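You operate a simulated robot arm through the tools that you are given. There is no shell and no other tool.

You run a simulated robot arm. Do the job below in one go: nothing can be reset, and whatever is moved stays where it is left.

Task
Lift the flat blue box, wipe the dust under it, set it back.
Fine: use the green cloth, then put it in the red caddy. What is to be rubbed or washed off counts as gone when no trace of it is left.

The check looks at the end state, three seconds after you hand in, the way a careful person would. Anything else that was tipped, shoved, dropped, spilled or broken makes it a failure. Flat cloth is picked up by pressing the open fingertips on it (5 to 10 N) and closing them slowly along it; thin cloth reads only 2 to 8 mm in the jaws.

Robot
A 7-joint arm with a fingered hand, fixed in place. Base frame: the origin is on the floor under the middle of its stand, x ahead of it, y to its left, z up; the work surface is at about z = 780. Units: mm, degrees, N and s.
With the tool pointing down near the work surface it reaches from about 320 to 720 mm from the base axis. Its first joint turns from -166.0 to 166.0 degrees. Payload 4 kg.
The TCP is the grasp point between the finger pads, 26 mm short of the fingertips. In the tool frame z runs along the fingers and y along their closing line. The gripper opens to 148 mm; its body begins 73 mm behind the TCP. The gripper is a hand of 3 fingers: y runs from the thumb to the fingers, the wrist lies at [0, 0, -239] in the tool frame, and closing takes about 1.5 s.
Orientation is told as [roll, pitch, yaw] about the base's x, y, z axes, in that order, counted from this pose: with the fingers straight down and closing along the base's y, the tool's x points along the base's -x, its y along +y and its z along -z.

Tools
- The arm moves only by the tool arm_command. Its argument "steps" is a list of rows, each an object (a shift or turn left out is 0, a gripper value left out holds the last) with "linear": the shift along the base's x, y, z in units of 100 mm (1.0 is 100 mm), a list of three; "turn": the turn, a rotation vector about the base's x, y, z in units of 120 degrees (1.0 is 120 degrees), a list of three; "fingers": the opening, from 0 (shut) to 1 (fully open). In form: [{"linear": [tx, ty, tz], "turn": [ax, ay, az], "fingers": fingers}, ...]. A call has 1 to 20 rows; each row is the pose to reach, as a shift and turn from the pose commanded when the call began. A call with a number of a shift or a turn outside -1 to 1 is refused whole. Each row takes 0.2 s and may step no farther than 50 mm and 8.6 degrees from the row before; otherwise, or with a gripper value out of range, the whole call is refused. Where a pose cannot be reached the arm comes as near as it can. A force on the tool above 40 N (or 10 N above the force at the start of the call, whichever is more), or a blocked arm, ends the call early, and 0.2 s more pass. Each finger travels about 72 mm/s and halts on what it meets, pressing with about 23 N; the grip force reading is that of the motor and also rises with nothing between the fingers. The clock runs only during rows and for 0.2 s after the last one: add rows that repeat a pose to give the fingers time. The reply holds the time, the measured pose of the TCP, the force on the tool along the base axes, the opening and the grip force, in the units named above and with some noise, with the torque about the TCP (base axes, N m) and any sound that the robot's microphone picked up, and new pictures: "show" is both (left out), scene, wrist or none.
- Cameras (640 x 400 px; columns grow to the right, rows downward): "scene" is fixed at [55.9, -503.2, 1561.9]; the picture's right is [0.92, -0.38, 0.00], its down [-0.22, -0.54, -0.81] and it looks along [0.31, 0.75, -0.58] (base axes); focal length 339 px, centre (320, 200). "wrist" rides on the gripper at [68, -39, -90] in the tool frame; the picture's right is [0.50, 0.87, 0.00], its down [-0.66, 0.38, -0.65] and it looks along [-0.57, 0.33, 0.76] (tool axes); focal length 222 px, centre (320, 200).
- lift_body(by): slides the trunk up (or, below 0, down) by that many mm; the arm rides with it, the base frame stays. It gives what a move gives, with no picture.
- hand_shape(shape): the hand has 3 fingers and takes this shape, open, in about a second: jaw (thumb against the fingers, like two jaws); tri (thumb and two fingers); tip (a fingertip pinch); poke (one finger out to press); point (the index stretched); flat (the hand flat); cup (the hand cupped); fist (a fist). The gripper value then closes the fingers along that shape, each until it touches; the sizes above hold for jaw. It gives what a move gives, with no picture.
- point_at(camera, pixels): there is no depth. For up to 12 entries [column, row, z] of the newest picture of that camera ("zoom" is the newest enlarged one), the place [x, y] in the base frame at which the ray of that pixel passes the height z, good to about 2 mm, but the place of the scene camera against the robot may be out by one fixed shift of up to 25 mm in any direction. No time passes.
- enlarge(camera, box): a new picture of the part [left, top, right, bottom] of that camera's present view, enlarged. No time passes.
- hand_in(): hands the job in; it is judged then, once.

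Unless the task says otherwise, let go and move clear before handing in.

The tools are called after ">>>" by a JSON object that holds its "name" and its "arguments". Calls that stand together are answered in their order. arm_command: Moves the arm, as the interface text tells. Its arguments: {"type":"object","properties":{"steps":{"type":"array"},"show":{"type":"string","enum":["both","scene","wrist","none"]}},"required":["steps"]} The other tools are called the same way: lift_body (by) moves the trunk up or down; hand_shape (shape) gives the hand a shape; point_at (camera, pixels) gives the place at which the rays of pixels pass given heights; enlarge (camera, box) takes an enlarged picture of a part of a camera's view; hand_in () hands the job in.

At the start:

```text
time: 0.0
tool_pos: [371.2, 346.7, 1111.9]
ee_rot: [0.0, 0.0, 0.1]
wrist_force: [-0.3, 1.0, 0.5]
wrist_torque: [0.02, 0.0, 0.01]
opening: 148.0
gripper_force: 0.1
shape: jaw
trunk travel left (down, up): [-500.0, 90.0]
```

scene: 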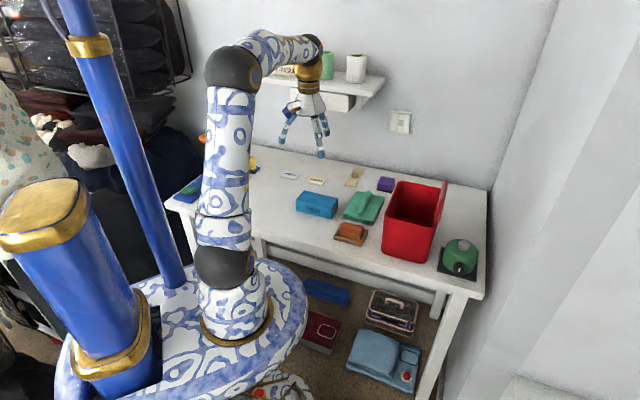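
wrist: 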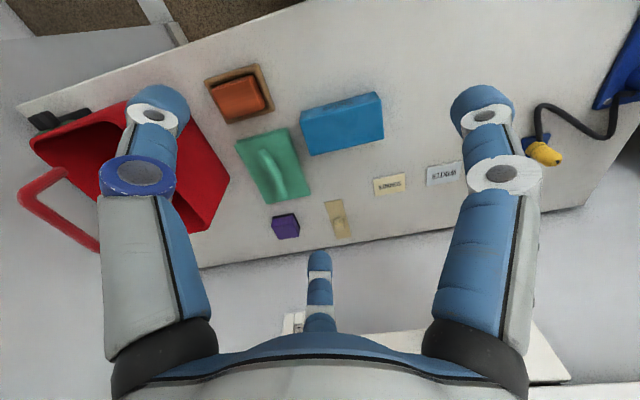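

The scene shows a flat blue box near (317,205), a green cloth or item near (363,207), and a red caddy near (410,222). I'll enlarge both views to identify each object before moving.

>>> {"name": "enlarge", "arguments": {"camera": "scene", "box": [270, 150, 500, 294]}}

>>> {"name": "enlarge", "arguments": {"camera": "wrist", "box": [180, 50, 500, 250]}}

>>> {"name": "point_at", "arguments": {"camera": "wrist", "pixels": [[301, 108, 810], [380, 92, 810], [384, 138, 810], [308, 156, 810], [235, 143, 785], [290, 127, 785], [311, 192, 785], [268, 204, 785], [30, 140, 900], [128, 100, 900], [230, 178, 900], [110, 245, 900]]}}

>>> {"name": "point_at", "arguments": {"camera": "scene", "pixels": [[296, 199, 810], [303, 190, 810], [338, 197, 810], [335, 207, 810], [335, 219, 780], [297, 211, 780], [383, 213, 900], [398, 180, 900], [446, 182, 900], [430, 236, 900]]}}

```text
2.78 times, centred on (385, 222) of scene
```

zoom: 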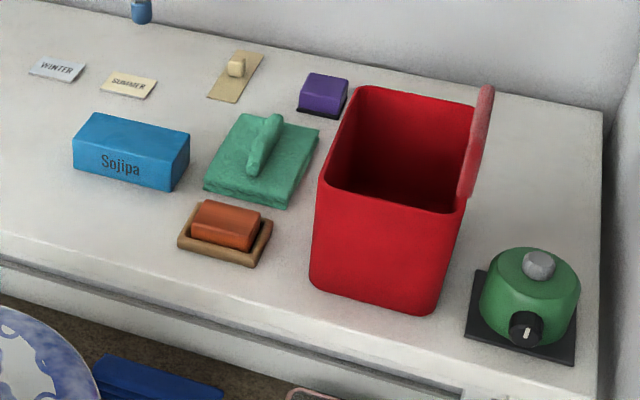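

```text
2.00 times, centred on (340, 150) of wrist
```

zoom: 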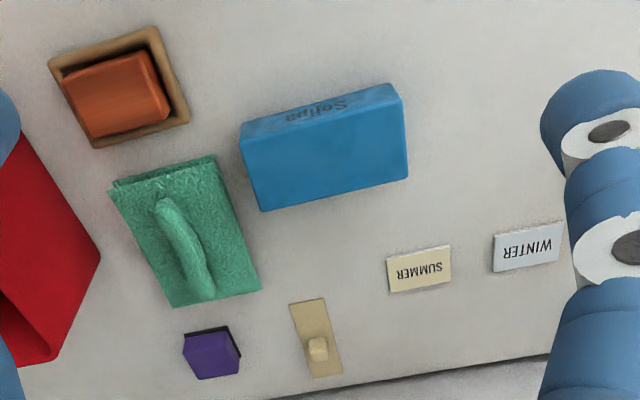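

```text
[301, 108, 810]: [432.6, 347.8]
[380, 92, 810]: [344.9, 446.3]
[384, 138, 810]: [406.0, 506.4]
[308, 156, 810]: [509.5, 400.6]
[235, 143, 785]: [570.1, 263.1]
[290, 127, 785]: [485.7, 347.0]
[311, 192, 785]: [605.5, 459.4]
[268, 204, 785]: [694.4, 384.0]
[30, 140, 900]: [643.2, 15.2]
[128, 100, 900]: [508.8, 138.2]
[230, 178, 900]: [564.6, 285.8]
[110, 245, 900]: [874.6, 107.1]
```

```text
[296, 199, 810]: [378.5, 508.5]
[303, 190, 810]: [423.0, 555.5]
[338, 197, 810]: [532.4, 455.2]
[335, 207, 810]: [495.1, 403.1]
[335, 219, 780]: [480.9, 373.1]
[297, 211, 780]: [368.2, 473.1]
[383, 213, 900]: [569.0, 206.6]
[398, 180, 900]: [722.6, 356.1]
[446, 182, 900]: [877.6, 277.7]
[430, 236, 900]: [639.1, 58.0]
```

The blue block "Sojipa" at wrist (342,123) may be the flat blue box, but there is another blue thing at wrist (620,60) and scene (186,190). I'll enlarge those before deciding.

>>> {"name": "enlarge", "arguments": {"camera": "wrist", "box": [480, 0, 640, 200]}}

>>> {"name": "enlarge", "arguments": {"camera": "scene", "box": [150, 130, 310, 230]}}

>>> {"name": "enlarge", "arguments": {"camera": "scene", "box": [280, 260, 440, 400]}}

>>> {"name": "enlarge", "arguments": {"camera": "wrist", "box": [200, 50, 400, 175]}}

```text
2.00 times, centred on (560, 100) of wrist
```

zoom: 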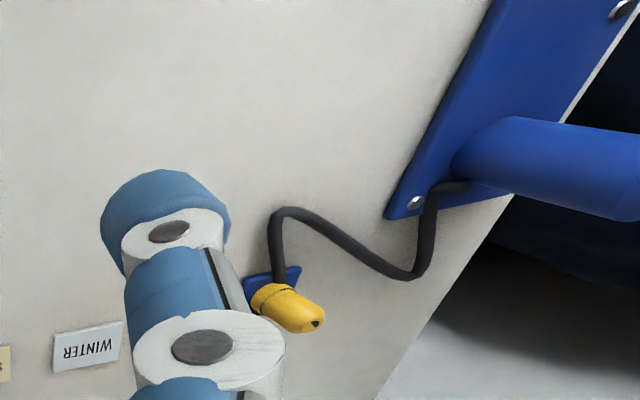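

```text
4.00 times, centred on (230, 180) of scene
```

zoom: 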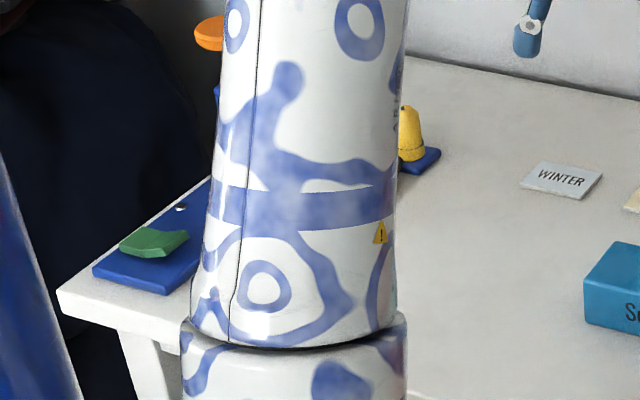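

```text
2.86 times, centred on (360, 330) of scene
```

zoom: 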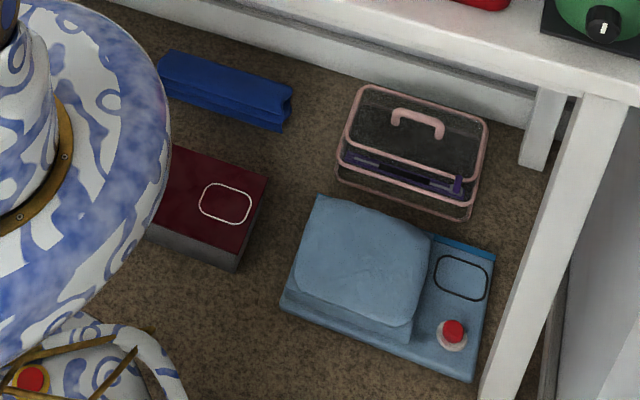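

```text
3.20 times, centred on (300, 112) of wrist
```

zoom: 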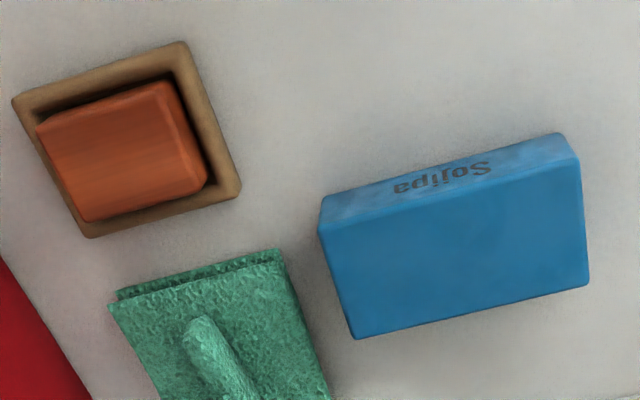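

The other blue items are fixed fixtures or on the floor; the "Sojipa" block is the flat blue box. I'll work out its size by matching corners in the last zoom.

>>> {"name": "point_at", "arguments": {"camera": "zoom", "pixels": [[324, 197, 780], [558, 133, 780], [319, 233, 820], [319, 233, 830], [580, 160, 820], [580, 160, 830], [588, 285, 820], [588, 285, 830], [355, 338, 820], [355, 338, 830], [590, 283, 780], [240, 195, 800]]}}

>>> {"name": "enlarge", "arguments": {"camera": "wrist", "box": [200, 100, 360, 250]}}

```text
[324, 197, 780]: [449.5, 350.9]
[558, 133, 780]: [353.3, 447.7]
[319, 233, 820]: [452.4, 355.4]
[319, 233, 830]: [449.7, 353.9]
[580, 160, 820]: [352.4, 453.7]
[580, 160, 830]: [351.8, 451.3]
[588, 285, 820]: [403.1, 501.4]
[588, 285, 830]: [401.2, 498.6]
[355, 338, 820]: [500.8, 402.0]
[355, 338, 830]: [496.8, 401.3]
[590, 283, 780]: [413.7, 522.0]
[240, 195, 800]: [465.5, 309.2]
```

```text
2.67 times, centred on (280, 175) of wrist
```

zoom: 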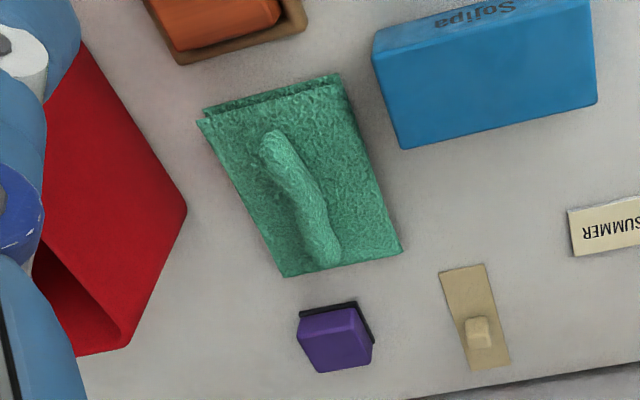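

The box comes out as about 138 x 68 x 48 mm, centred near (425,426), with its long side along (-0.7,0.7). Now I'll locate the cloth corners (197,120), (340,75), (402,250), (285,277) and its ridge in the newest zoom, then raise and shift for a better view.

>>> {"name": "point_at", "arguments": {"camera": "zoom", "pixels": [[197, 120, 795], [340, 75, 795], [402, 250, 795], [285, 277, 795], [205, 108, 780], [272, 140, 815], [325, 260, 815], [272, 140, 800], [325, 260, 800], [186, 210, 780], [300, 340, 780], [480, 335, 780]]}}

>>> {"name": "arm_command", "arguments": {"steps": [{"linear": [0.3, -0.3, 0.0]}, {"linear": [0.6, -0.6, 0.0]}, {"linear": [0.9, -0.9, 0.0]}, {"linear": [0.9, -1.0, 0.0]}]}}

```text
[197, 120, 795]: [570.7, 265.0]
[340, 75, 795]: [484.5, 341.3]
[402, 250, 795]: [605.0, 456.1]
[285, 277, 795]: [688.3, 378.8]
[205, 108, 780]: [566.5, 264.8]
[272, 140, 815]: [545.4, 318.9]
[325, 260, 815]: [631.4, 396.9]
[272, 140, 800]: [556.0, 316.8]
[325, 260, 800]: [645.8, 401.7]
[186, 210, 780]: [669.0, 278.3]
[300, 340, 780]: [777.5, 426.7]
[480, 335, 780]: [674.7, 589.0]
```

```text
time: 1.0
tool_pos: [459.9, 248.6, 1111.9]
ee_rot: [0.0, 0.1, 0.1]
wrist_force: [-0.7, -0.2, -0.8]
wrist_torque: [0.02, 0.03, -0.01]
opening: 148.0
gripper_force: 0.0
shape: jaw
trunk travel left (down, up): [-500.0, 90.0]
```

scene: 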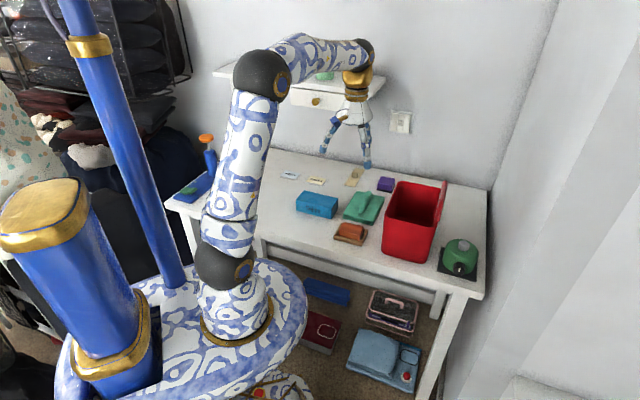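
wrist: 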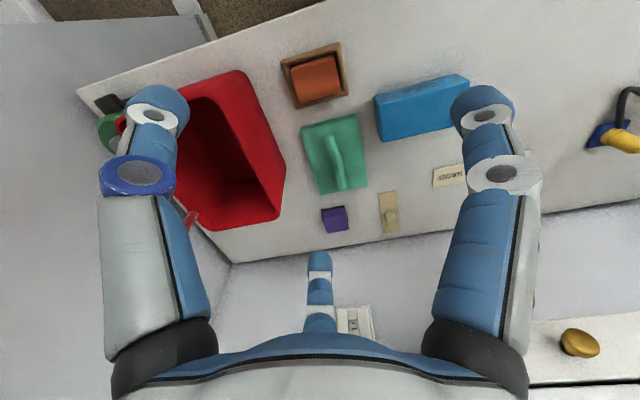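

The caddy is now visible at wrist (230,150), with its rim partly hidden behind the thumb. I'll enlarge it and match its corners.

>>> {"name": "enlarge", "arguments": {"camera": "wrist", "box": [80, 40, 400, 240]}}

>>> {"name": "enlarge", "arguments": {"camera": "scene", "box": [330, 150, 490, 290]}}

```text
2.00 times, centred on (240, 140) of wrist
```

zoom: 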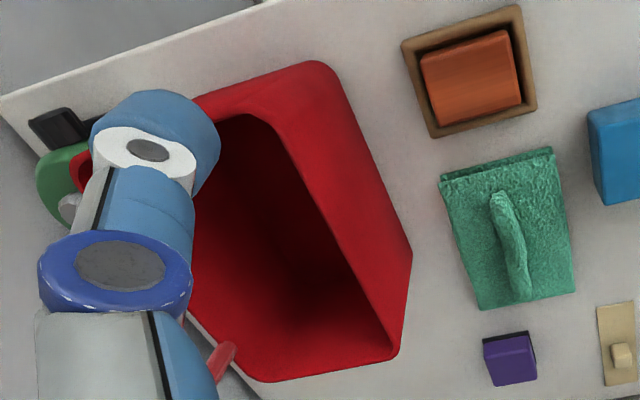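

```text
2.86 times, centred on (410, 220) of scene
```

zoom: 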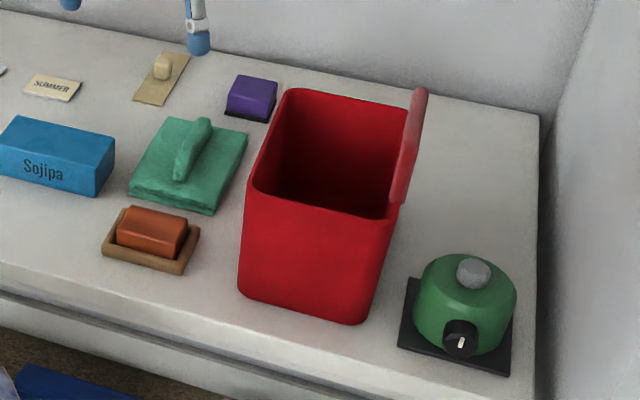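

I'll triangulate the caddy using base corners at wrist (245,72), (286,167) and rim corners at (209,96), (278,218), (210,230).

>>> {"name": "point_at", "arguments": {"camera": "wrist", "pixels": [[246, 72, 780], [286, 167, 780], [209, 96, 920], [209, 96, 950], [209, 96, 980], [278, 218, 920], [278, 218, 950], [278, 218, 980], [210, 230, 920], [210, 230, 950], [210, 230, 980], [192, 215, 1000]]}}

>>> {"name": "point_at", "arguments": {"camera": "scene", "pixels": [[394, 253, 780], [456, 262, 780], [416, 219, 920], [416, 219, 950], [452, 228, 950], [429, 180, 950], [475, 190, 950]]}}

```text
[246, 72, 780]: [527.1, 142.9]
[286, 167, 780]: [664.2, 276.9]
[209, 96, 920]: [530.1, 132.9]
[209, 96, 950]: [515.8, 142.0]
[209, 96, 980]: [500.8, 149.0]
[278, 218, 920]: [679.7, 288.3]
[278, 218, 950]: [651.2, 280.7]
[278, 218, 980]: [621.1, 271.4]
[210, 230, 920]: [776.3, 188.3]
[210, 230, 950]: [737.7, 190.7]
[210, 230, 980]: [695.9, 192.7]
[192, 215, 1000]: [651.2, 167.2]
```

```text
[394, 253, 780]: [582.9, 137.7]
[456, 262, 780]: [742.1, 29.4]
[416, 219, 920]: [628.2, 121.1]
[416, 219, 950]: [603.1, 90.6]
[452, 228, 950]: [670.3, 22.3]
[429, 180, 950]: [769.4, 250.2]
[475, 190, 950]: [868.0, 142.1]
```

The caddy rim is around z=925, with its opening centred near (645,164) and its long axis at 45°. The ground between the box and caddy is clear above z≈950, so I'll move over the box, turn the hand -45° so it closes across the 68 mm side, and look again.

>>> {"name": "arm_command", "arguments": {"steps": [{"linear": [-0.06, 0.17, -0.17], "turn": [0, 0, -0.0625]}, {"linear": [-0.12, 0.33, -0.33], "turn": [0, 0, -0.125]}, {"linear": [-0.18, 0.5, -0.5], "turn": [0, 0, -0.1875]}, {"linear": [-0.24, 0.67, -0.67], "turn": [0, 0, -0.25]}, {"linear": [-0.3, 0.84, -0.84], "turn": [0, 0, -0.3125]}, {"linear": [-0.35, 1.0, -1.0], "turn": [0, 0, -0.375]}, {"linear": [-0.35, 1.0, -1.0], "turn": [0, 0, -0.375]}]}}

```text
time: 2.6
tool_pos: [425.9, 348.7, 1012.8]
ee_rot: [0.0, 0.0, -45.1]
wrist_force: [-0.1, 0.1, 0.5]
wrist_torque: [0.0, 0.0, 0.03]
opening: 147.9
gripper_force: 0.1
shape: jaw
trunk travel left (down, up): [-500.0, 90.0]
```

scene: 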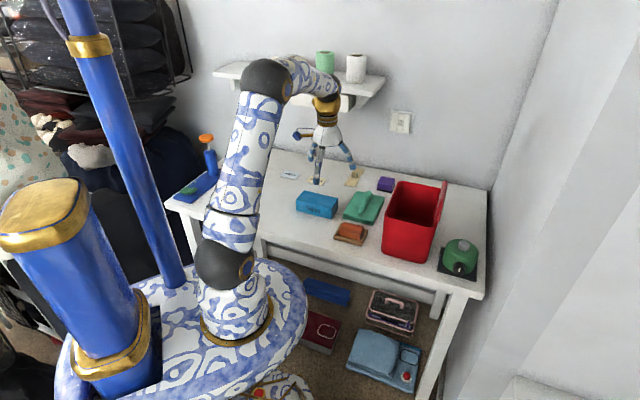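
wrist: 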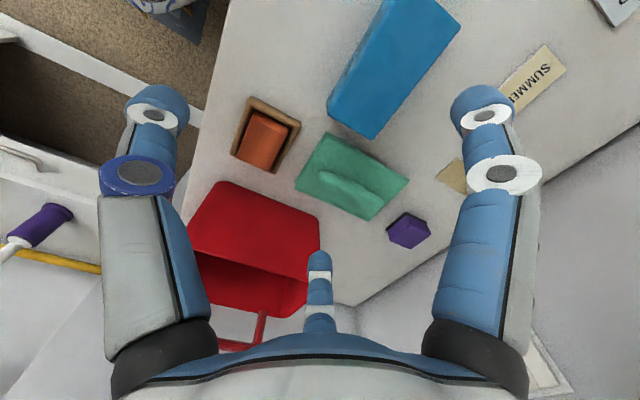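

The box at wrist (395,65) is partly cut off at the top of the picture; the cloth is at (350,175). I'll move back over the box along y and then enlarge for accurate corners.

>>> {"name": "arm_command", "arguments": {"steps": [{"linear": [-0.2, 0.2, 0.0]}, {"linear": [-0.4, 0.4, 0.0]}, {"linear": [-0.6, 0.7, 0.0]}, {"linear": [-0.8, 0.9, 0.0]}, {"linear": [-0.8, 0.9, 0.0]}], "show": "wrist"}}

```text
time: 3.8
tool_pos: [345.6, 437.0, 1011.6]
ee_rot: [0.0, 0.1, -44.9]
wrist_force: [-0.5, 0.4, -0.4]
wrist_torque: [-0.01, 0.0, 0.01]
opening: 147.8
gripper_force: 0.0
shape: jaw
trunk travel left (down, up): [-500.0, 90.0]
```

wrist: 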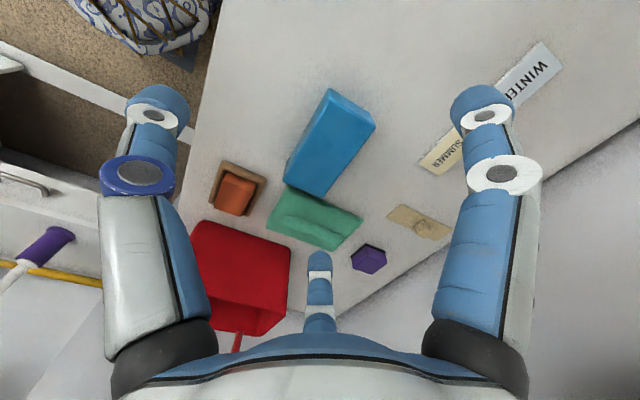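

>>> {"name": "enlarge", "arguments": {"camera": "wrist", "box": [200, 70, 440, 220]}}

```text
2.67 times, centred on (320, 145) of wrist
```

zoom: 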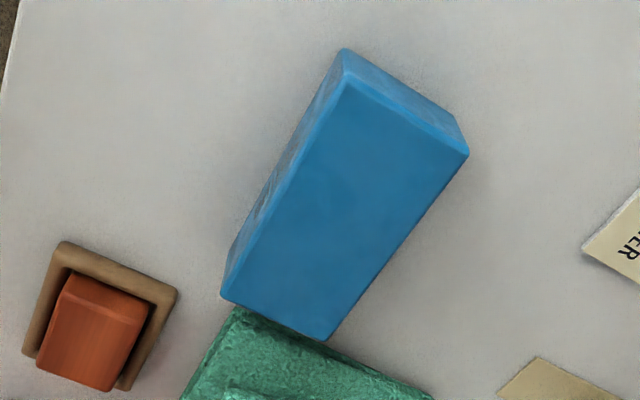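

Box top corners in this zoom are (347,83), (468,155), (326,340), (222,297), and base corners (344,49), (462,125). I'll solve for height and centre.

>>> {"name": "point_at", "arguments": {"camera": "zoom", "pixels": [[344, 49, 780], [463, 124, 780], [347, 83, 815], [347, 83, 825], [347, 83, 835], [468, 155, 825], [326, 340, 825], [222, 297, 825], [234, 245, 780], [222, 297, 815], [326, 340, 815], [468, 155, 815]]}}

>>> {"name": "point_at", "arguments": {"camera": "wrist", "pixels": [[545, 42, 780], [430, 175, 780], [388, 213, 780], [443, 240, 780], [215, 60, 780], [200, 115, 780], [230, 162, 790], [265, 178, 790], [209, 205, 790], [245, 215, 790]]}}

```text
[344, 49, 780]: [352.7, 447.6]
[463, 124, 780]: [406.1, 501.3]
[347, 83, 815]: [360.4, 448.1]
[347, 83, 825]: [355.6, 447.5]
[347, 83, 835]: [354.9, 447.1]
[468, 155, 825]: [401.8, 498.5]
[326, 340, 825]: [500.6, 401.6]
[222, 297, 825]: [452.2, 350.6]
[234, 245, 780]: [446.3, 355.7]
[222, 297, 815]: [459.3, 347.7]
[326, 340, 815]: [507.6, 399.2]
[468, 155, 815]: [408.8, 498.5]
```

```text
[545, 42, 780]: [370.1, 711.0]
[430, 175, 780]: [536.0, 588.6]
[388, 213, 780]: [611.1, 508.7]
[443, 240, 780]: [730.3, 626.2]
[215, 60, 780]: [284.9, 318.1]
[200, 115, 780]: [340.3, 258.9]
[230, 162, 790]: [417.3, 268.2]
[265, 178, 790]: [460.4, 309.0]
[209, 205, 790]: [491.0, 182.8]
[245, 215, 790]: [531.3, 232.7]
```

Box centre solves to about (427,425), height about 47 mm, aligned with the 45° table axes; the table's near edge is well clear. I'll centre over it and drop to z≈915.

>>> {"name": "arm_command", "arguments": {"steps": [{"linear": [0.3, -0.04, 0.0]}, {"linear": [0.6, -0.08, -0.2]}, {"linear": [0.814, -0.12, -0.5]}, {"linear": [0.814, -0.12, -0.8]}, {"linear": [0.814, -0.12, -0.97]}, {"linear": [0.814, -0.12, -0.97]}]}}

```text
time: 5.2
tool_pos: [427.3, 425.7, 915.3]
ee_rot: [0.1, 0.1, -44.9]
wrist_force: [0.1, -0.1, 1.1]
wrist_torque: [0.0, 0.01, -0.03]
opening: 147.7
gripper_force: 0.0
shape: jaw
trunk travel left (down, up): [-500.0, 90.0]
```

scene: 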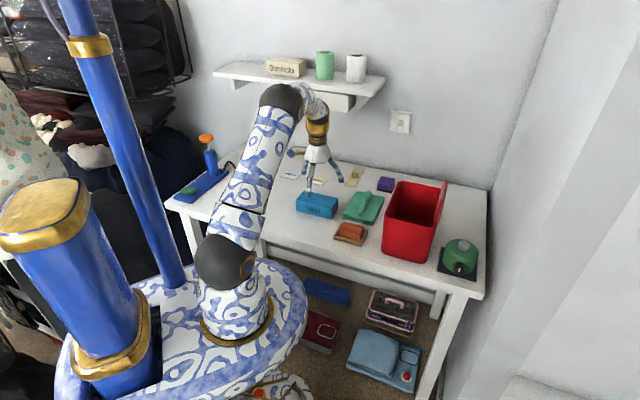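
wrist: 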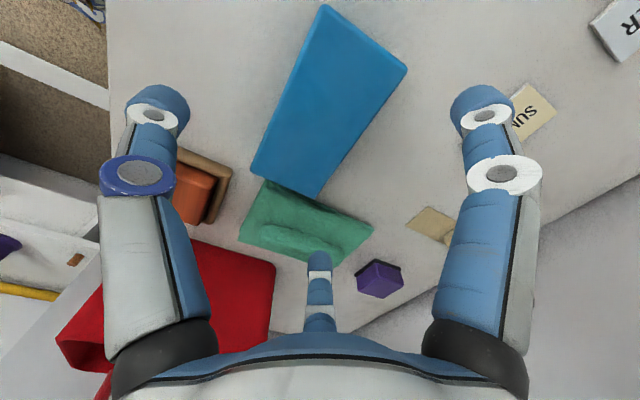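

The hand is centred over the box, but I need to see how the three fingers are placed relative to it. I'll enlarge the scene around the hand and check where the pixel under the TCP falls.

>>> {"name": "enlarge", "arguments": {"camera": "scene", "box": [270, 110, 390, 230]}}

>>> {"name": "point_at", "arguments": {"camera": "wrist", "pixels": [[325, 5, 826], [407, 70, 826], [318, 198, 826], [250, 172, 826], [322, 125, 826], [152, 165, 889], [490, 165, 889], [318, 255, 889]]}}

```text
3.33 times, centred on (330, 170) of scene
```

zoom: 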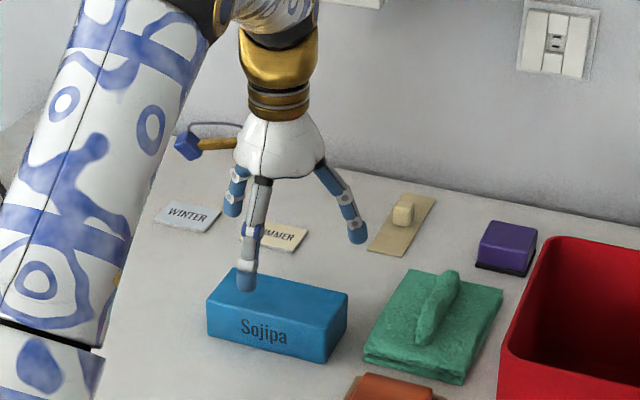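

```text
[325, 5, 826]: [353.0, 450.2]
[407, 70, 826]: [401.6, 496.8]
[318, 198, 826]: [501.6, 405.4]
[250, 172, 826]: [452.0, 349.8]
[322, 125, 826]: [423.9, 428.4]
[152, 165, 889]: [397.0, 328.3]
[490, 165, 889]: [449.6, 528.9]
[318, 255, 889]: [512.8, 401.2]
```

Corners again give centre (427,425.5), so I'm centred. Before descending I'll half close the fingers in the air (tips about z=889, 60 mm above the box) to learn how they travel.

>>> {"name": "arm_command", "arguments": {"steps": [{"fingers": 0.5}, {"fingers": 0.5}, {"fingers": 0.5}, {"fingers": 0.5}]}}

>>> {"name": "enlarge", "arguments": {"camera": "scene", "box": [270, 110, 390, 230]}}

```text
time: 6.2
tool_pos: [427.1, 425.2, 914.9]
ee_rot: [0.1, 0.1, -45.1]
wrist_force: [0.5, -0.3, -0.6]
wrist_torque: [0.01, 0.04, 0.01]
opening: 74.6
gripper_force: 0.0
shape: jaw
trunk travel left (down, up): [-500.0, 90.0]
```

scene: 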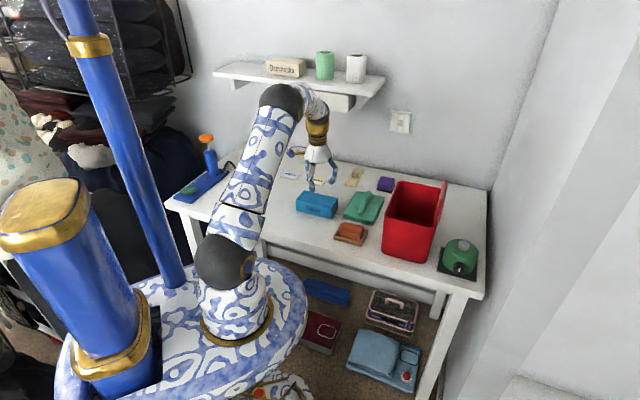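
wrist: 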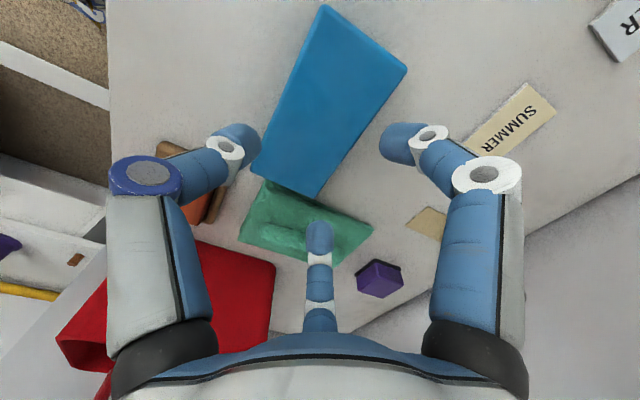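

```text
3.33 times, centred on (330, 170) of scene
```

zoom: 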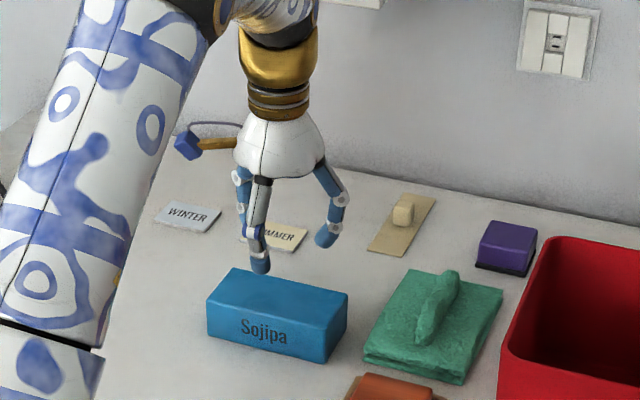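

The fingers close radially: tips sit at wrist (245,135), (395,140) and (320,232), i.e. spaced 120° about the TCP. I'll rise a little and look at other hand shapes in free air, to see whether one closes in true opposition.

>>> {"name": "arm_command", "arguments": {"steps": [{"linear": [0, 0, 0.3], "fingers": 1.0}, {"linear": [0, 0, 0.7], "fingers": 1.0}, {"linear": [0, 0, 0.7], "fingers": 1.0}, {"linear": [0, 0, 0.7], "fingers": 1.0}], "show": "none"}}

>>> {"name": "hand_shape", "arguments": {"shape": "tri"}}

>>> {"name": "enlarge", "arguments": {"camera": "wrist", "box": [80, 0, 560, 400]}}

>>> {"name": "enlarge", "arguments": {"camera": "scene", "box": [270, 90, 390, 210]}}

>>> {"name": "hand_shape", "arguments": {"shape": "tip"}}

>>> {"name": "enlarge", "arguments": {"camera": "wrist", "box": [80, 0, 560, 400]}}

>>> {"name": "enlarge", "arguments": {"camera": "scene", "box": [270, 90, 390, 210]}}

>>> {"name": "hand_shape", "arguments": {"shape": "jaw"}}

>>> {"name": "enlarge", "arguments": {"camera": "wrist", "box": [80, 0, 560, 400]}}

```text
time: 7.2
tool_pos: [427.0, 426.1, 985.2]
ee_rot: [0.0, 0.0, -44.9]
wrist_force: [0.0, 0.5, 0.4]
wrist_torque: [0.0, -0.01, -0.02]
opening: 148.1
gripper_force: 0.1
shape: jaw
trunk travel left (down, up): [-500.0, 90.0]
```

```text
time: 8.1
tool_pos: [427.7, 426.1, 984.5]
ee_rot: [0.0, -0.1, -45.0]
wrist_force: [-0.4, -0.9, -0.2]
wrist_torque: [0.0, -0.04, 0.03]
opening: 147.8
gripper_force: 0.1
shape: tri
trunk travel left (down, up): [-500.0, 90.0]
```

```text
1.00 times, centred on (320, 200) of wrist (not enlarged: the box is as wide or as high as the picture)
```

zoom: 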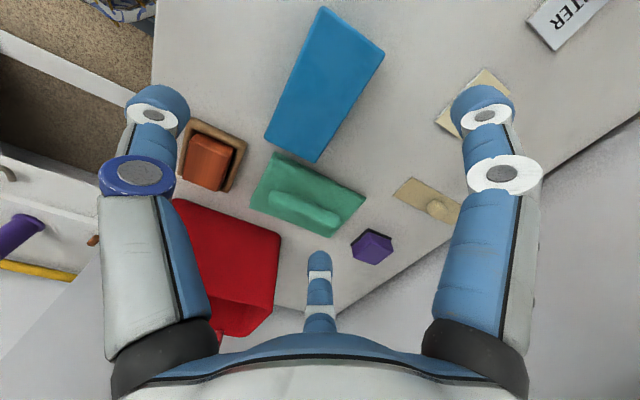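

```text
3.33 times, centred on (330, 150) of scene
```

zoom: 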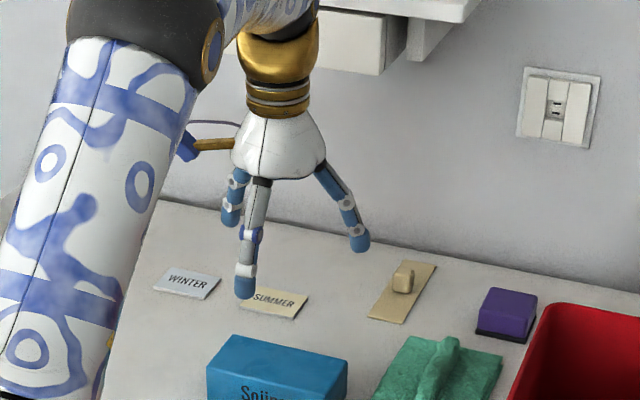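

```text
time: 9.0
tool_pos: [427.6, 426.6, 984.7]
ee_rot: [0.1, 0.0, -45.0]
wrist_force: [0.0, 0.3, 0.7]
wrist_torque: [-0.05, 0.01, -0.01]
opening: 147.6
gripper_force: 0.2
shape: tip
trunk travel left (down, up): [-500.0, 90.0]
```

```text
1.00 times, centred on (320, 200) of wrist (not enlarged: the box is as wide or as high as the picture)
```

zoom: 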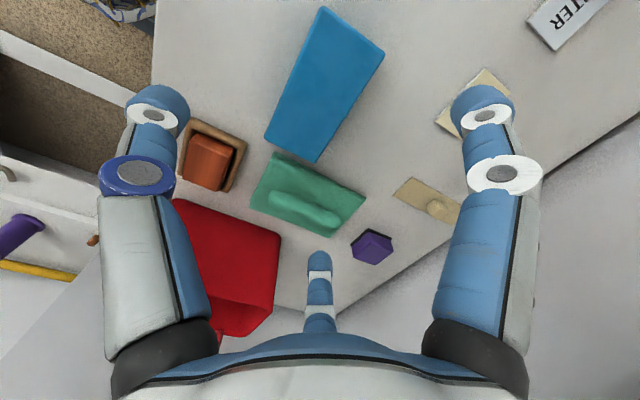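

```text
3.33 times, centred on (330, 150) of scene
```

zoom: 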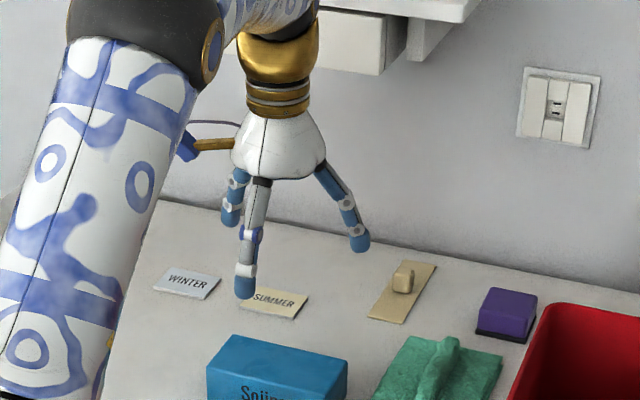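

```text
time: 9.9
tool_pos: [427.1, 425.9, 986.2]
ee_rot: [0.0, 0.0, -45.0]
wrist_force: [-0.1, 0.2, -0.4]
wrist_torque: [0.0, 0.01, 0.0]
opening: 147.9
gripper_force: 0.0
shape: jaw
trunk travel left (down, up): [-500.0, 90.0]
```

```text
1.00 times, centred on (320, 200) of wrist (not enlarged: the box is as wide or as high as the picture)
```

zoom: 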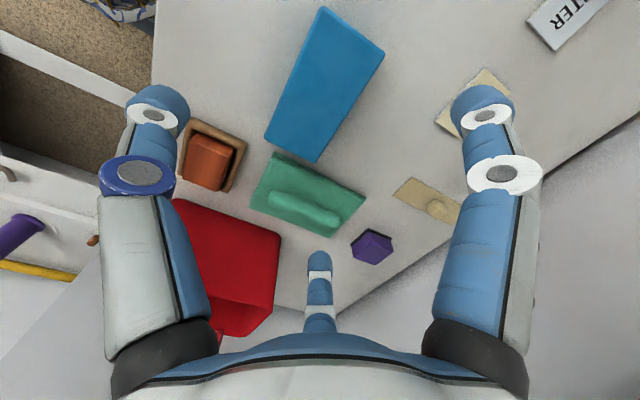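

Jaw, tri and tip look the same when open: three 28 mm thick fingers at 120°, thumb toward the table's near edge. For the box I'll shift the hand about 17 mm toward the far side, so the thumb meets the near long face just as the two fingers meet the far one, and descend in stages.

>>> {"name": "arm_command", "arguments": {"steps": [{"linear": [0.05, 0.07, 0.0], "fingers": 1.0}, {"linear": [0.096, 0.141, -0.3], "fingers": 1.0}, {"linear": [0.096, 0.141, -0.7], "fingers": 1.0}, {"linear": [0.096, 0.141, -0.95], "fingers": 1.0}, {"linear": [0.096, 0.141, -0.95], "fingers": 1.0}]}}

>>> {"name": "enlarge", "arguments": {"camera": "scene", "box": [270, 120, 390, 240]}}

```text
time: 11.1
tool_pos: [436.9, 440.0, 890.4]
ee_rot: [0.0, 0.1, -45.0]
wrist_force: [-0.9, -0.3, -0.1]
wrist_torque: [-0.06, 0.05, -0.01]
opening: 148.1
gripper_force: 0.0
shape: jaw
trunk travel left (down, up): [-500.0, 90.0]
```

scene: 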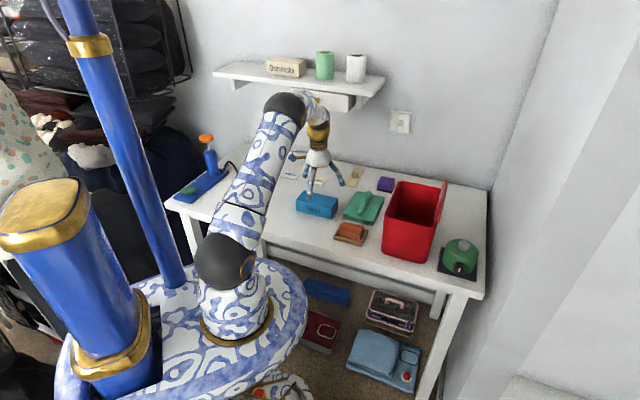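
wrist: 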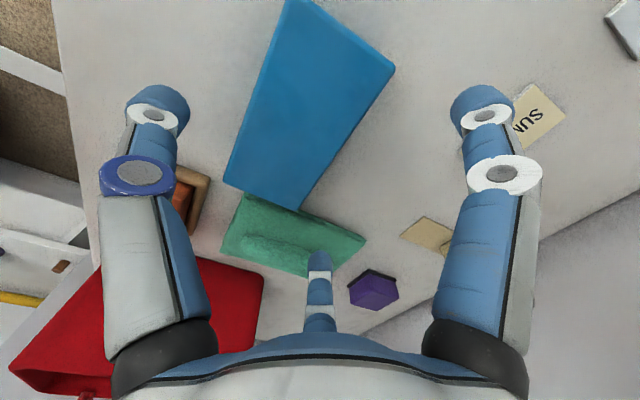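

```text
3.33 times, centred on (330, 180) of scene
```

zoom: 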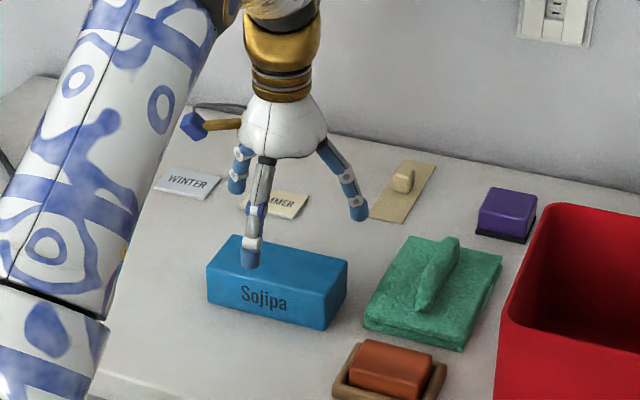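

Everything lines up with the numbers; I'll check the three tip positions by ray at their height before lowering.

>>> {"name": "point_at", "arguments": {"camera": "wrist", "pixels": [[320, 262, 874], [157, 105, 874], [485, 105, 874], [320, 250, 874], [320, 262, 864], [224, 185, 827], [297, 210, 827], [395, 66, 827], [290, 0, 827], [239, 193, 790], [365, 240, 785]]}}

```text
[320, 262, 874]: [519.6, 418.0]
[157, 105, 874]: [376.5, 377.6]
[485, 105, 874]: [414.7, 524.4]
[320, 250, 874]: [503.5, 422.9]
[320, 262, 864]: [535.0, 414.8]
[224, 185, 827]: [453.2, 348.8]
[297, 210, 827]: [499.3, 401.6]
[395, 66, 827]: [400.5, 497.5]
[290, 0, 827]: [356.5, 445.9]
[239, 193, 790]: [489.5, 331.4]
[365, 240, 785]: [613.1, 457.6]
```

The tips clear the box faces by 13–20 mm and the cloth by about 15 mm. Lowering to TCP z≈818 with the hand fully open.

>>> {"name": "arm_command", "arguments": {"steps": [{"linear": [0, 0, -0.2], "fingers": 1.0}, {"linear": [0, 0, -0.4], "fingers": 1.0}, {"linear": [0, 0, -0.55], "fingers": 1.0}, {"linear": [0, 0, -0.65], "fingers": 1.0}, {"linear": [0, 0, -0.72], "fingers": 1.0}, {"linear": [0, 0, -0.72], "fingers": 1.0}]}}

>>> {"name": "enlarge", "arguments": {"camera": "scene", "box": [270, 140, 390, 260]}}

```text
time: 12.5
tool_pos: [435.6, 441.2, 818.0]
ee_rot: [0.1, -0.1, -45.0]
wrist_force: [0.2, -0.3, 0.3]
wrist_torque: [-0.01, -0.01, 0.0]
opening: 148.1
gripper_force: 0.0
shape: jaw
trunk travel left (down, up): [-500.0, 90.0]
```

scene: 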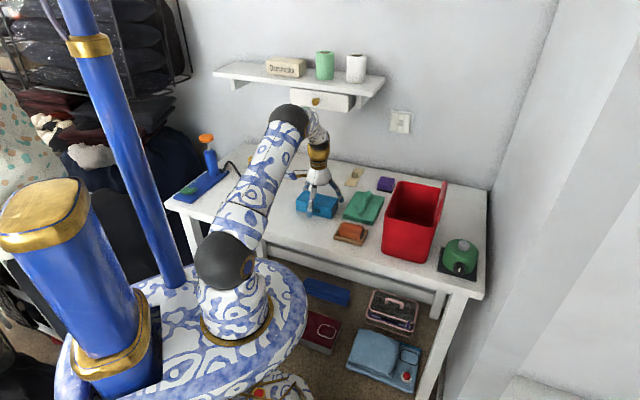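
wrist: 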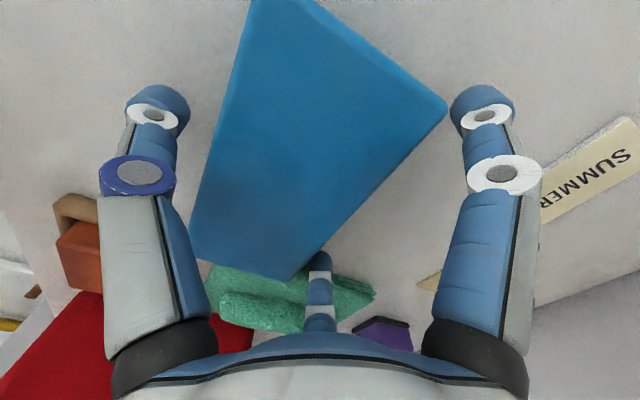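

```text
3.33 times, centred on (330, 200) of scene
```

zoom: 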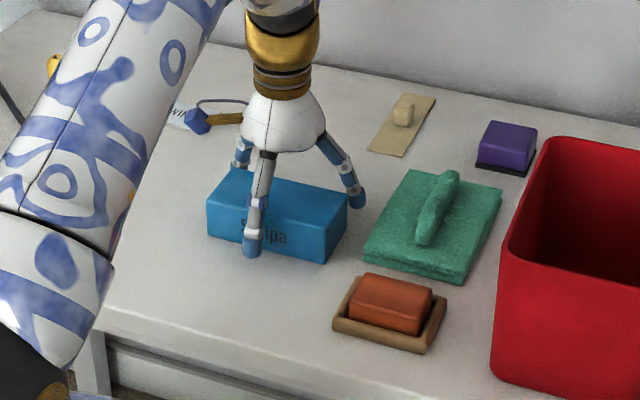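

The thumb is just in front of the box's near face and both fingers are beyond its far face, with nothing else touched. Closing gradually.

>>> {"name": "arm_command", "arguments": {"steps": [{"fingers": 0.9}, {"fingers": 0.85}, {"fingers": 0.8}, {"fingers": 0.75}, {"fingers": 0.7}, {"fingers": 0.65}, {"fingers": 0.6}, {"fingers": 0.6}]}}

>>> {"name": "enlarge", "arguments": {"camera": "scene", "box": [270, 140, 390, 260]}}

```text
time: 14.3
tool_pos: [437.7, 440.1, 818.4]
ee_rot: [-0.1, -0.1, -44.9]
wrist_force: [0.0, -0.5, -0.9]
wrist_torque: [0.0, 0.06, 0.0]
opening: 74.0
gripper_force: 22.9
shape: jaw
trunk travel left (down, up): [-500.0, 90.0]
```

scene: 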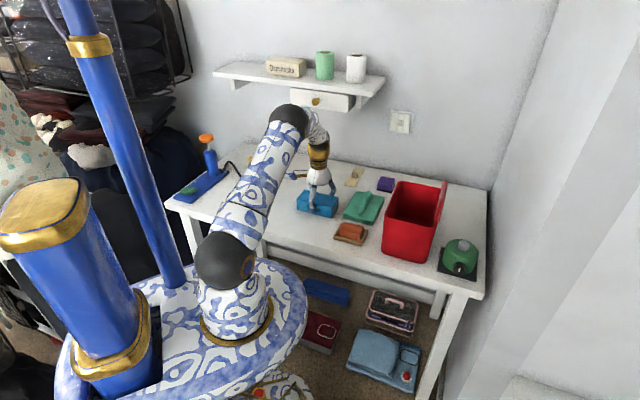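
wrist: 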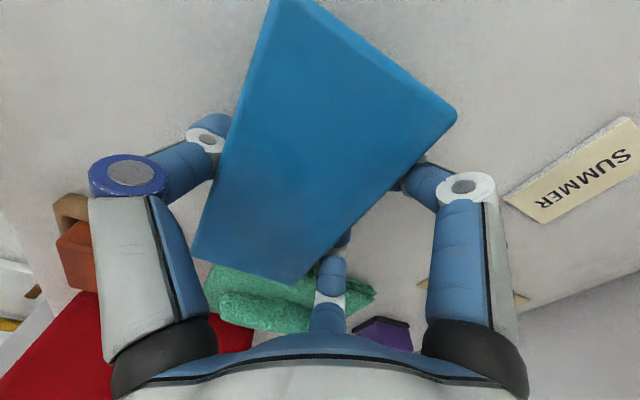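

```text
3.33 times, centred on (330, 200) of scene
```

zoom: 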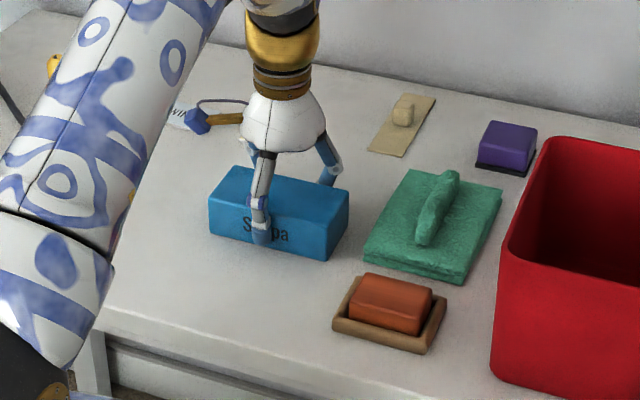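

Gripped: opening 74 mm at 22.9 N, force on the tool small, and the box moved only a few mm in the hand. I'll compare old and new corner pixels at the box top to record that shift for setting it back.

>>> {"name": "enlarge", "arguments": {"camera": "wrist", "box": [180, 0, 500, 300]}}

>>> {"name": "point_at", "arguments": {"camera": "wrist", "pixels": [[458, 113, 827], [304, 283, 827], [192, 259, 827], [272, 0, 827], [447, 106, 827], [293, 281, 827], [190, 258, 827], [253, 0, 827]]}}

```text
1.33 times, centred on (340, 150) of wrist
```

zoom: 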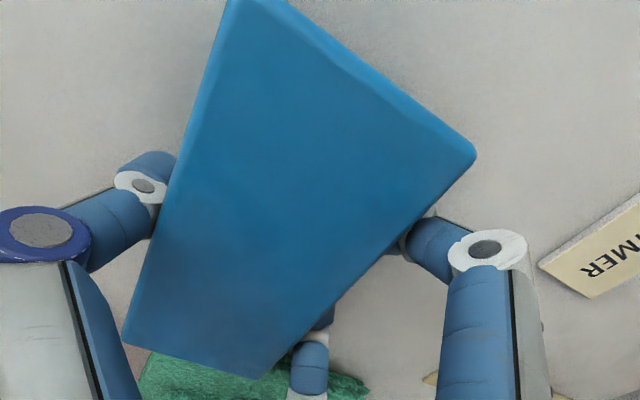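

```text
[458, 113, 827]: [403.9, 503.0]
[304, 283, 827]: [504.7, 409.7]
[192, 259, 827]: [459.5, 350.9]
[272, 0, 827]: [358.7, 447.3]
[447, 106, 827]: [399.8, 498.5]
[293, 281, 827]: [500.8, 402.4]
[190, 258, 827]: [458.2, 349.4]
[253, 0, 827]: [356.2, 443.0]
```

The box shifted about +5 mm away from the base in the hand with no real rotation, so I'll subtract that when setting it back. Tightening and lifting a little to test the hold.

>>> {"name": "arm_command", "arguments": {"steps": [{"fingers": 0.4}, {"fingers": 0.4}, {"linear": [0, 0, 0.05], "fingers": 0.4}, {"linear": [0, 0, 0.12], "fingers": 0.4}, {"linear": [0, 0, 0.2], "fingers": 0.4}, {"linear": [0, 0, 0.2], "fingers": 0.4}]}}

>>> {"name": "enlarge", "arguments": {"camera": "scene", "box": [270, 140, 390, 260]}}

```text
time: 15.7
tool_pos: [436.8, 439.7, 837.7]
ee_rot: [0.0, 0.0, -45.0]
wrist_force: [0.0, -1.2, -2.1]
wrist_torque: [0.03, -0.01, -0.01]
opening: 69.3
gripper_force: 23.3
shape: jaw
trunk travel left (down, up): [-500.0, 90.0]
```

scene: 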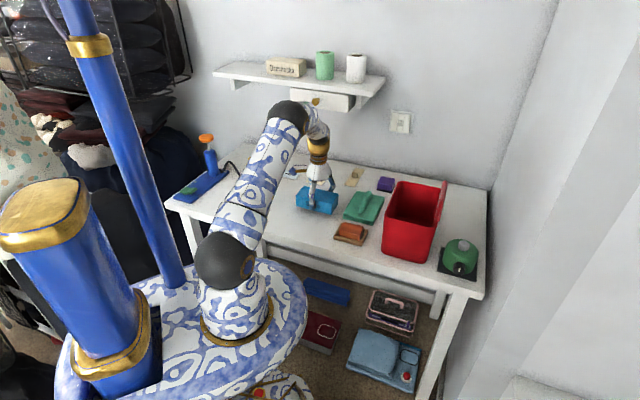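
wrist: 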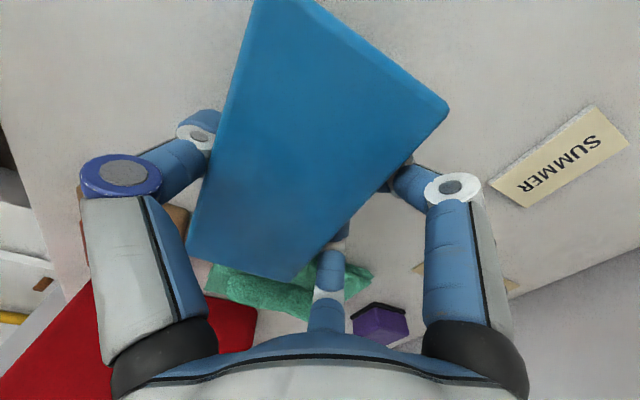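

```text
3.33 times, centred on (330, 200) of scene
```

zoom: 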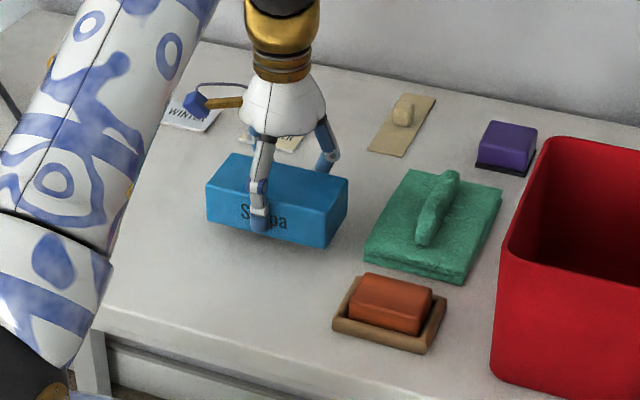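

The box lifts cleanly (about 2 N extra) and sits back at its original place relative to the hand. I'll raise it to about z=900 and carry it left along the table toward a free spot around (295,556), looking at the uncovered patch.

>>> {"name": "arm_command", "arguments": {"steps": [{"linear": [0, 0, 0.25], "fingers": 0.4}, {"linear": [0, 0, 0.5], "fingers": 0.4}, {"linear": [-0.1, 0.1, 0.6], "fingers": 0.4}, {"linear": [-0.3, 0.3, 0.6], "fingers": 0.4}, {"linear": [-0.5, 0.5, 0.6], "fingers": 0.4}, {"linear": [-0.7, 0.7, 0.6], "fingers": 0.4}, {"linear": [-0.9, 0.9, 0.6], "fingers": 0.4}, {"linear": [-1.0, 1.0, 0.6], "fingers": 0.4}, {"linear": [-1.0, 1.0, 0.6], "fingers": 0.4}]}}

>>> {"name": "enlarge", "arguments": {"camera": "scene", "box": [230, 120, 390, 260]}}

```text
time: 17.7
tool_pos: [336.0, 540.8, 898.1]
ee_rot: [0.1, 0.0, -45.0]
wrist_force: [0.5, 0.0, -3.2]
wrist_torque: [0.05, -0.02, 0.0]
opening: 69.7
gripper_force: 22.7
shape: jaw
trunk travel left (down, up): [-500.0, 90.0]
```

scene: 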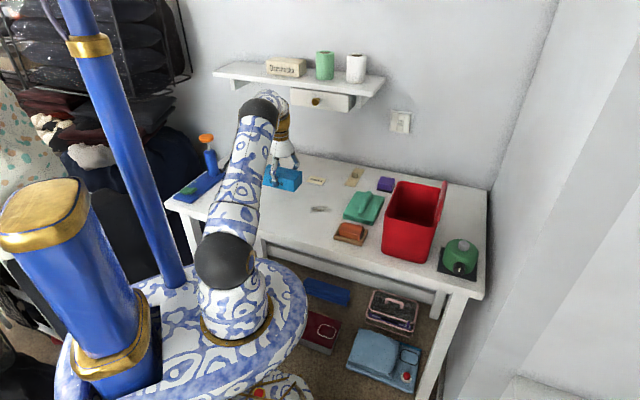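
wrist: 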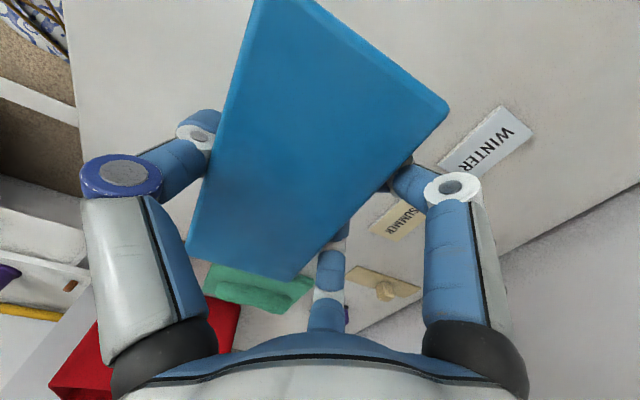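

```text
2.86 times, centred on (310, 190) of scene
```

zoom: 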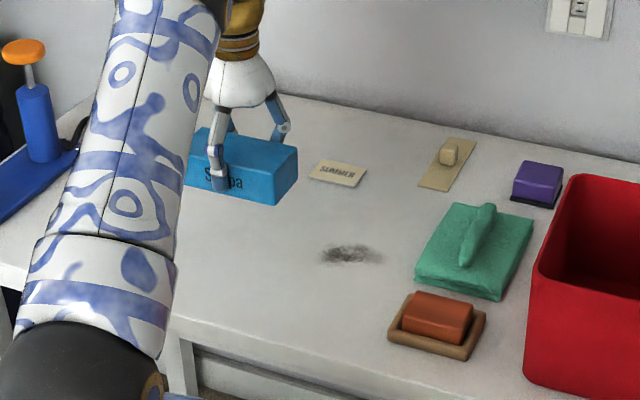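

The dust shows as a grey smudge at zoom (350,254), right where the box was, and nothing else is disturbed. I'll carry on 42 mm further left and lower the box onto the free table area.

>>> {"name": "arm_command", "arguments": {"steps": [{"linear": [-0.15, 0.15, 0.0], "fingers": 0.4}, {"linear": [-0.3, 0.3, 0.0], "fingers": 0.4}, {"linear": [-0.3, 0.3, -0.3], "fingers": 0.4}, {"linear": [-0.3, 0.3, -0.55], "fingers": 0.4}, {"linear": [-0.3, 0.3, -0.7], "fingers": 0.4}, {"linear": [-0.3, 0.3, -0.76], "fingers": 0.4}, {"linear": [-0.3, 0.3, -0.785], "fingers": 0.4}, {"linear": [-0.3, 0.3, -0.795], "fingers": 0.4}, {"linear": [-0.3, 0.3, -0.795], "fingers": 0.4}]}}

```text
time: 19.7
tool_pos: [306.7, 570.1, 818.2]
ee_rot: [-0.1, 0.0, -45.0]
wrist_force: [-0.2, -0.1, -1.3]
wrist_torque: [0.03, 0.0, 0.03]
opening: 69.5
gripper_force: 23.7
shape: jaw
trunk travel left (down, up): [-500.0, 90.0]
```

scene: 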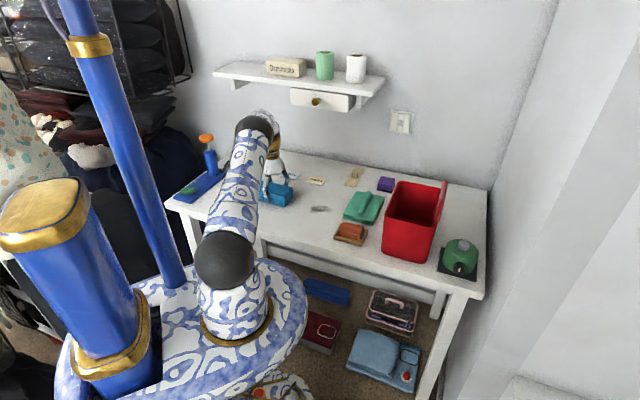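
wrist: 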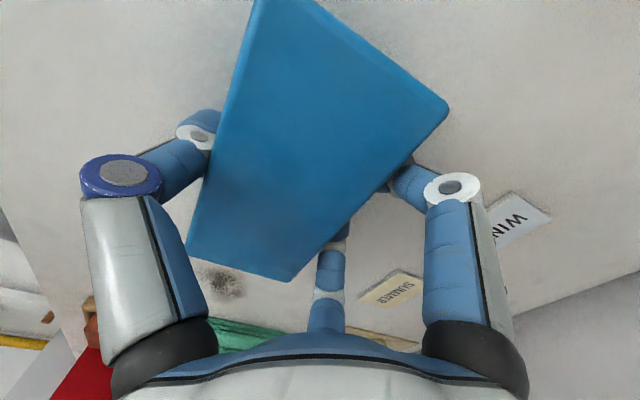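

The box is about at table height (tool 818.2, same as when gripped) and the load has begun to drop. I'll note the dust at wrist (222,282), ease down 1.5 mm more and open slowly.

>>> {"name": "point_at", "arguments": {"camera": "wrist", "pixels": [[222, 282, 780], [205, 270, 780], [245, 290, 780], [200, 285, 780], [225, 298, 780]]}}

>>> {"name": "arm_command", "arguments": {"steps": [{"linear": [0, 0, -0.015], "fingers": 0.4}, {"linear": [0, 0, -0.015], "fingers": 0.55}, {"linear": [0, 0, -0.015], "fingers": 0.65}, {"linear": [0, 0, -0.015], "fingers": 0.75}, {"linear": [0, 0, -0.015], "fingers": 0.85}, {"linear": [0, 0, -0.015], "fingers": 1.0}, {"linear": [0, 0, -0.015], "fingers": 1.0}, {"linear": [0, 0, -0.015], "fingers": 1.0}]}}

```text
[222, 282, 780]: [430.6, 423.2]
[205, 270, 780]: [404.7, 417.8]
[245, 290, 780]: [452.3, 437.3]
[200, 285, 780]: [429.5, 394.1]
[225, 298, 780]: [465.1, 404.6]
```

```text
time: 21.5
tool_pos: [307.3, 570.4, 818.7]
ee_rot: [0.0, 0.0, -45.1]
wrist_force: [-0.9, 0.1, -0.3]
wrist_torque: [-0.03, 0.04, -0.02]
opening: 148.2
gripper_force: 0.1
shape: jaw
trunk travel left (down, up): [-500.0, 90.0]
```

scene: 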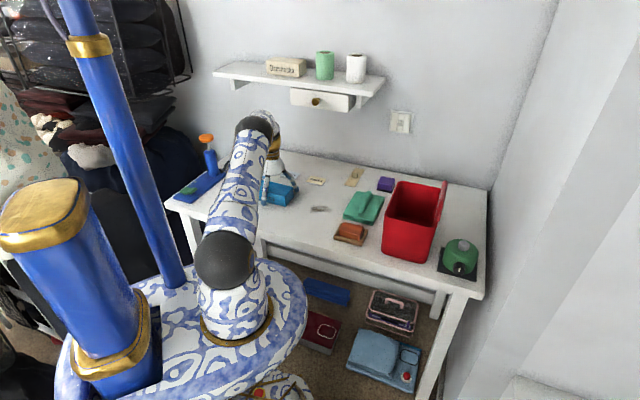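
wrist: 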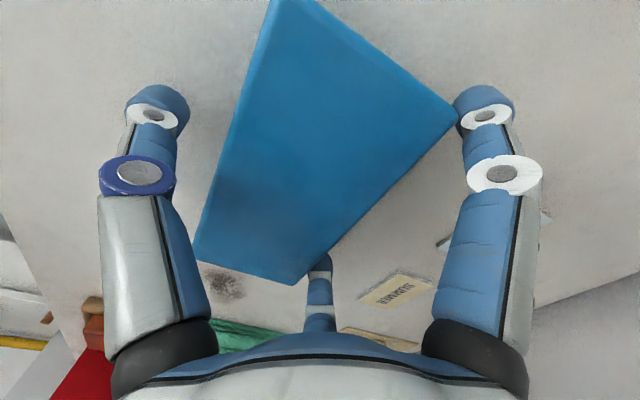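

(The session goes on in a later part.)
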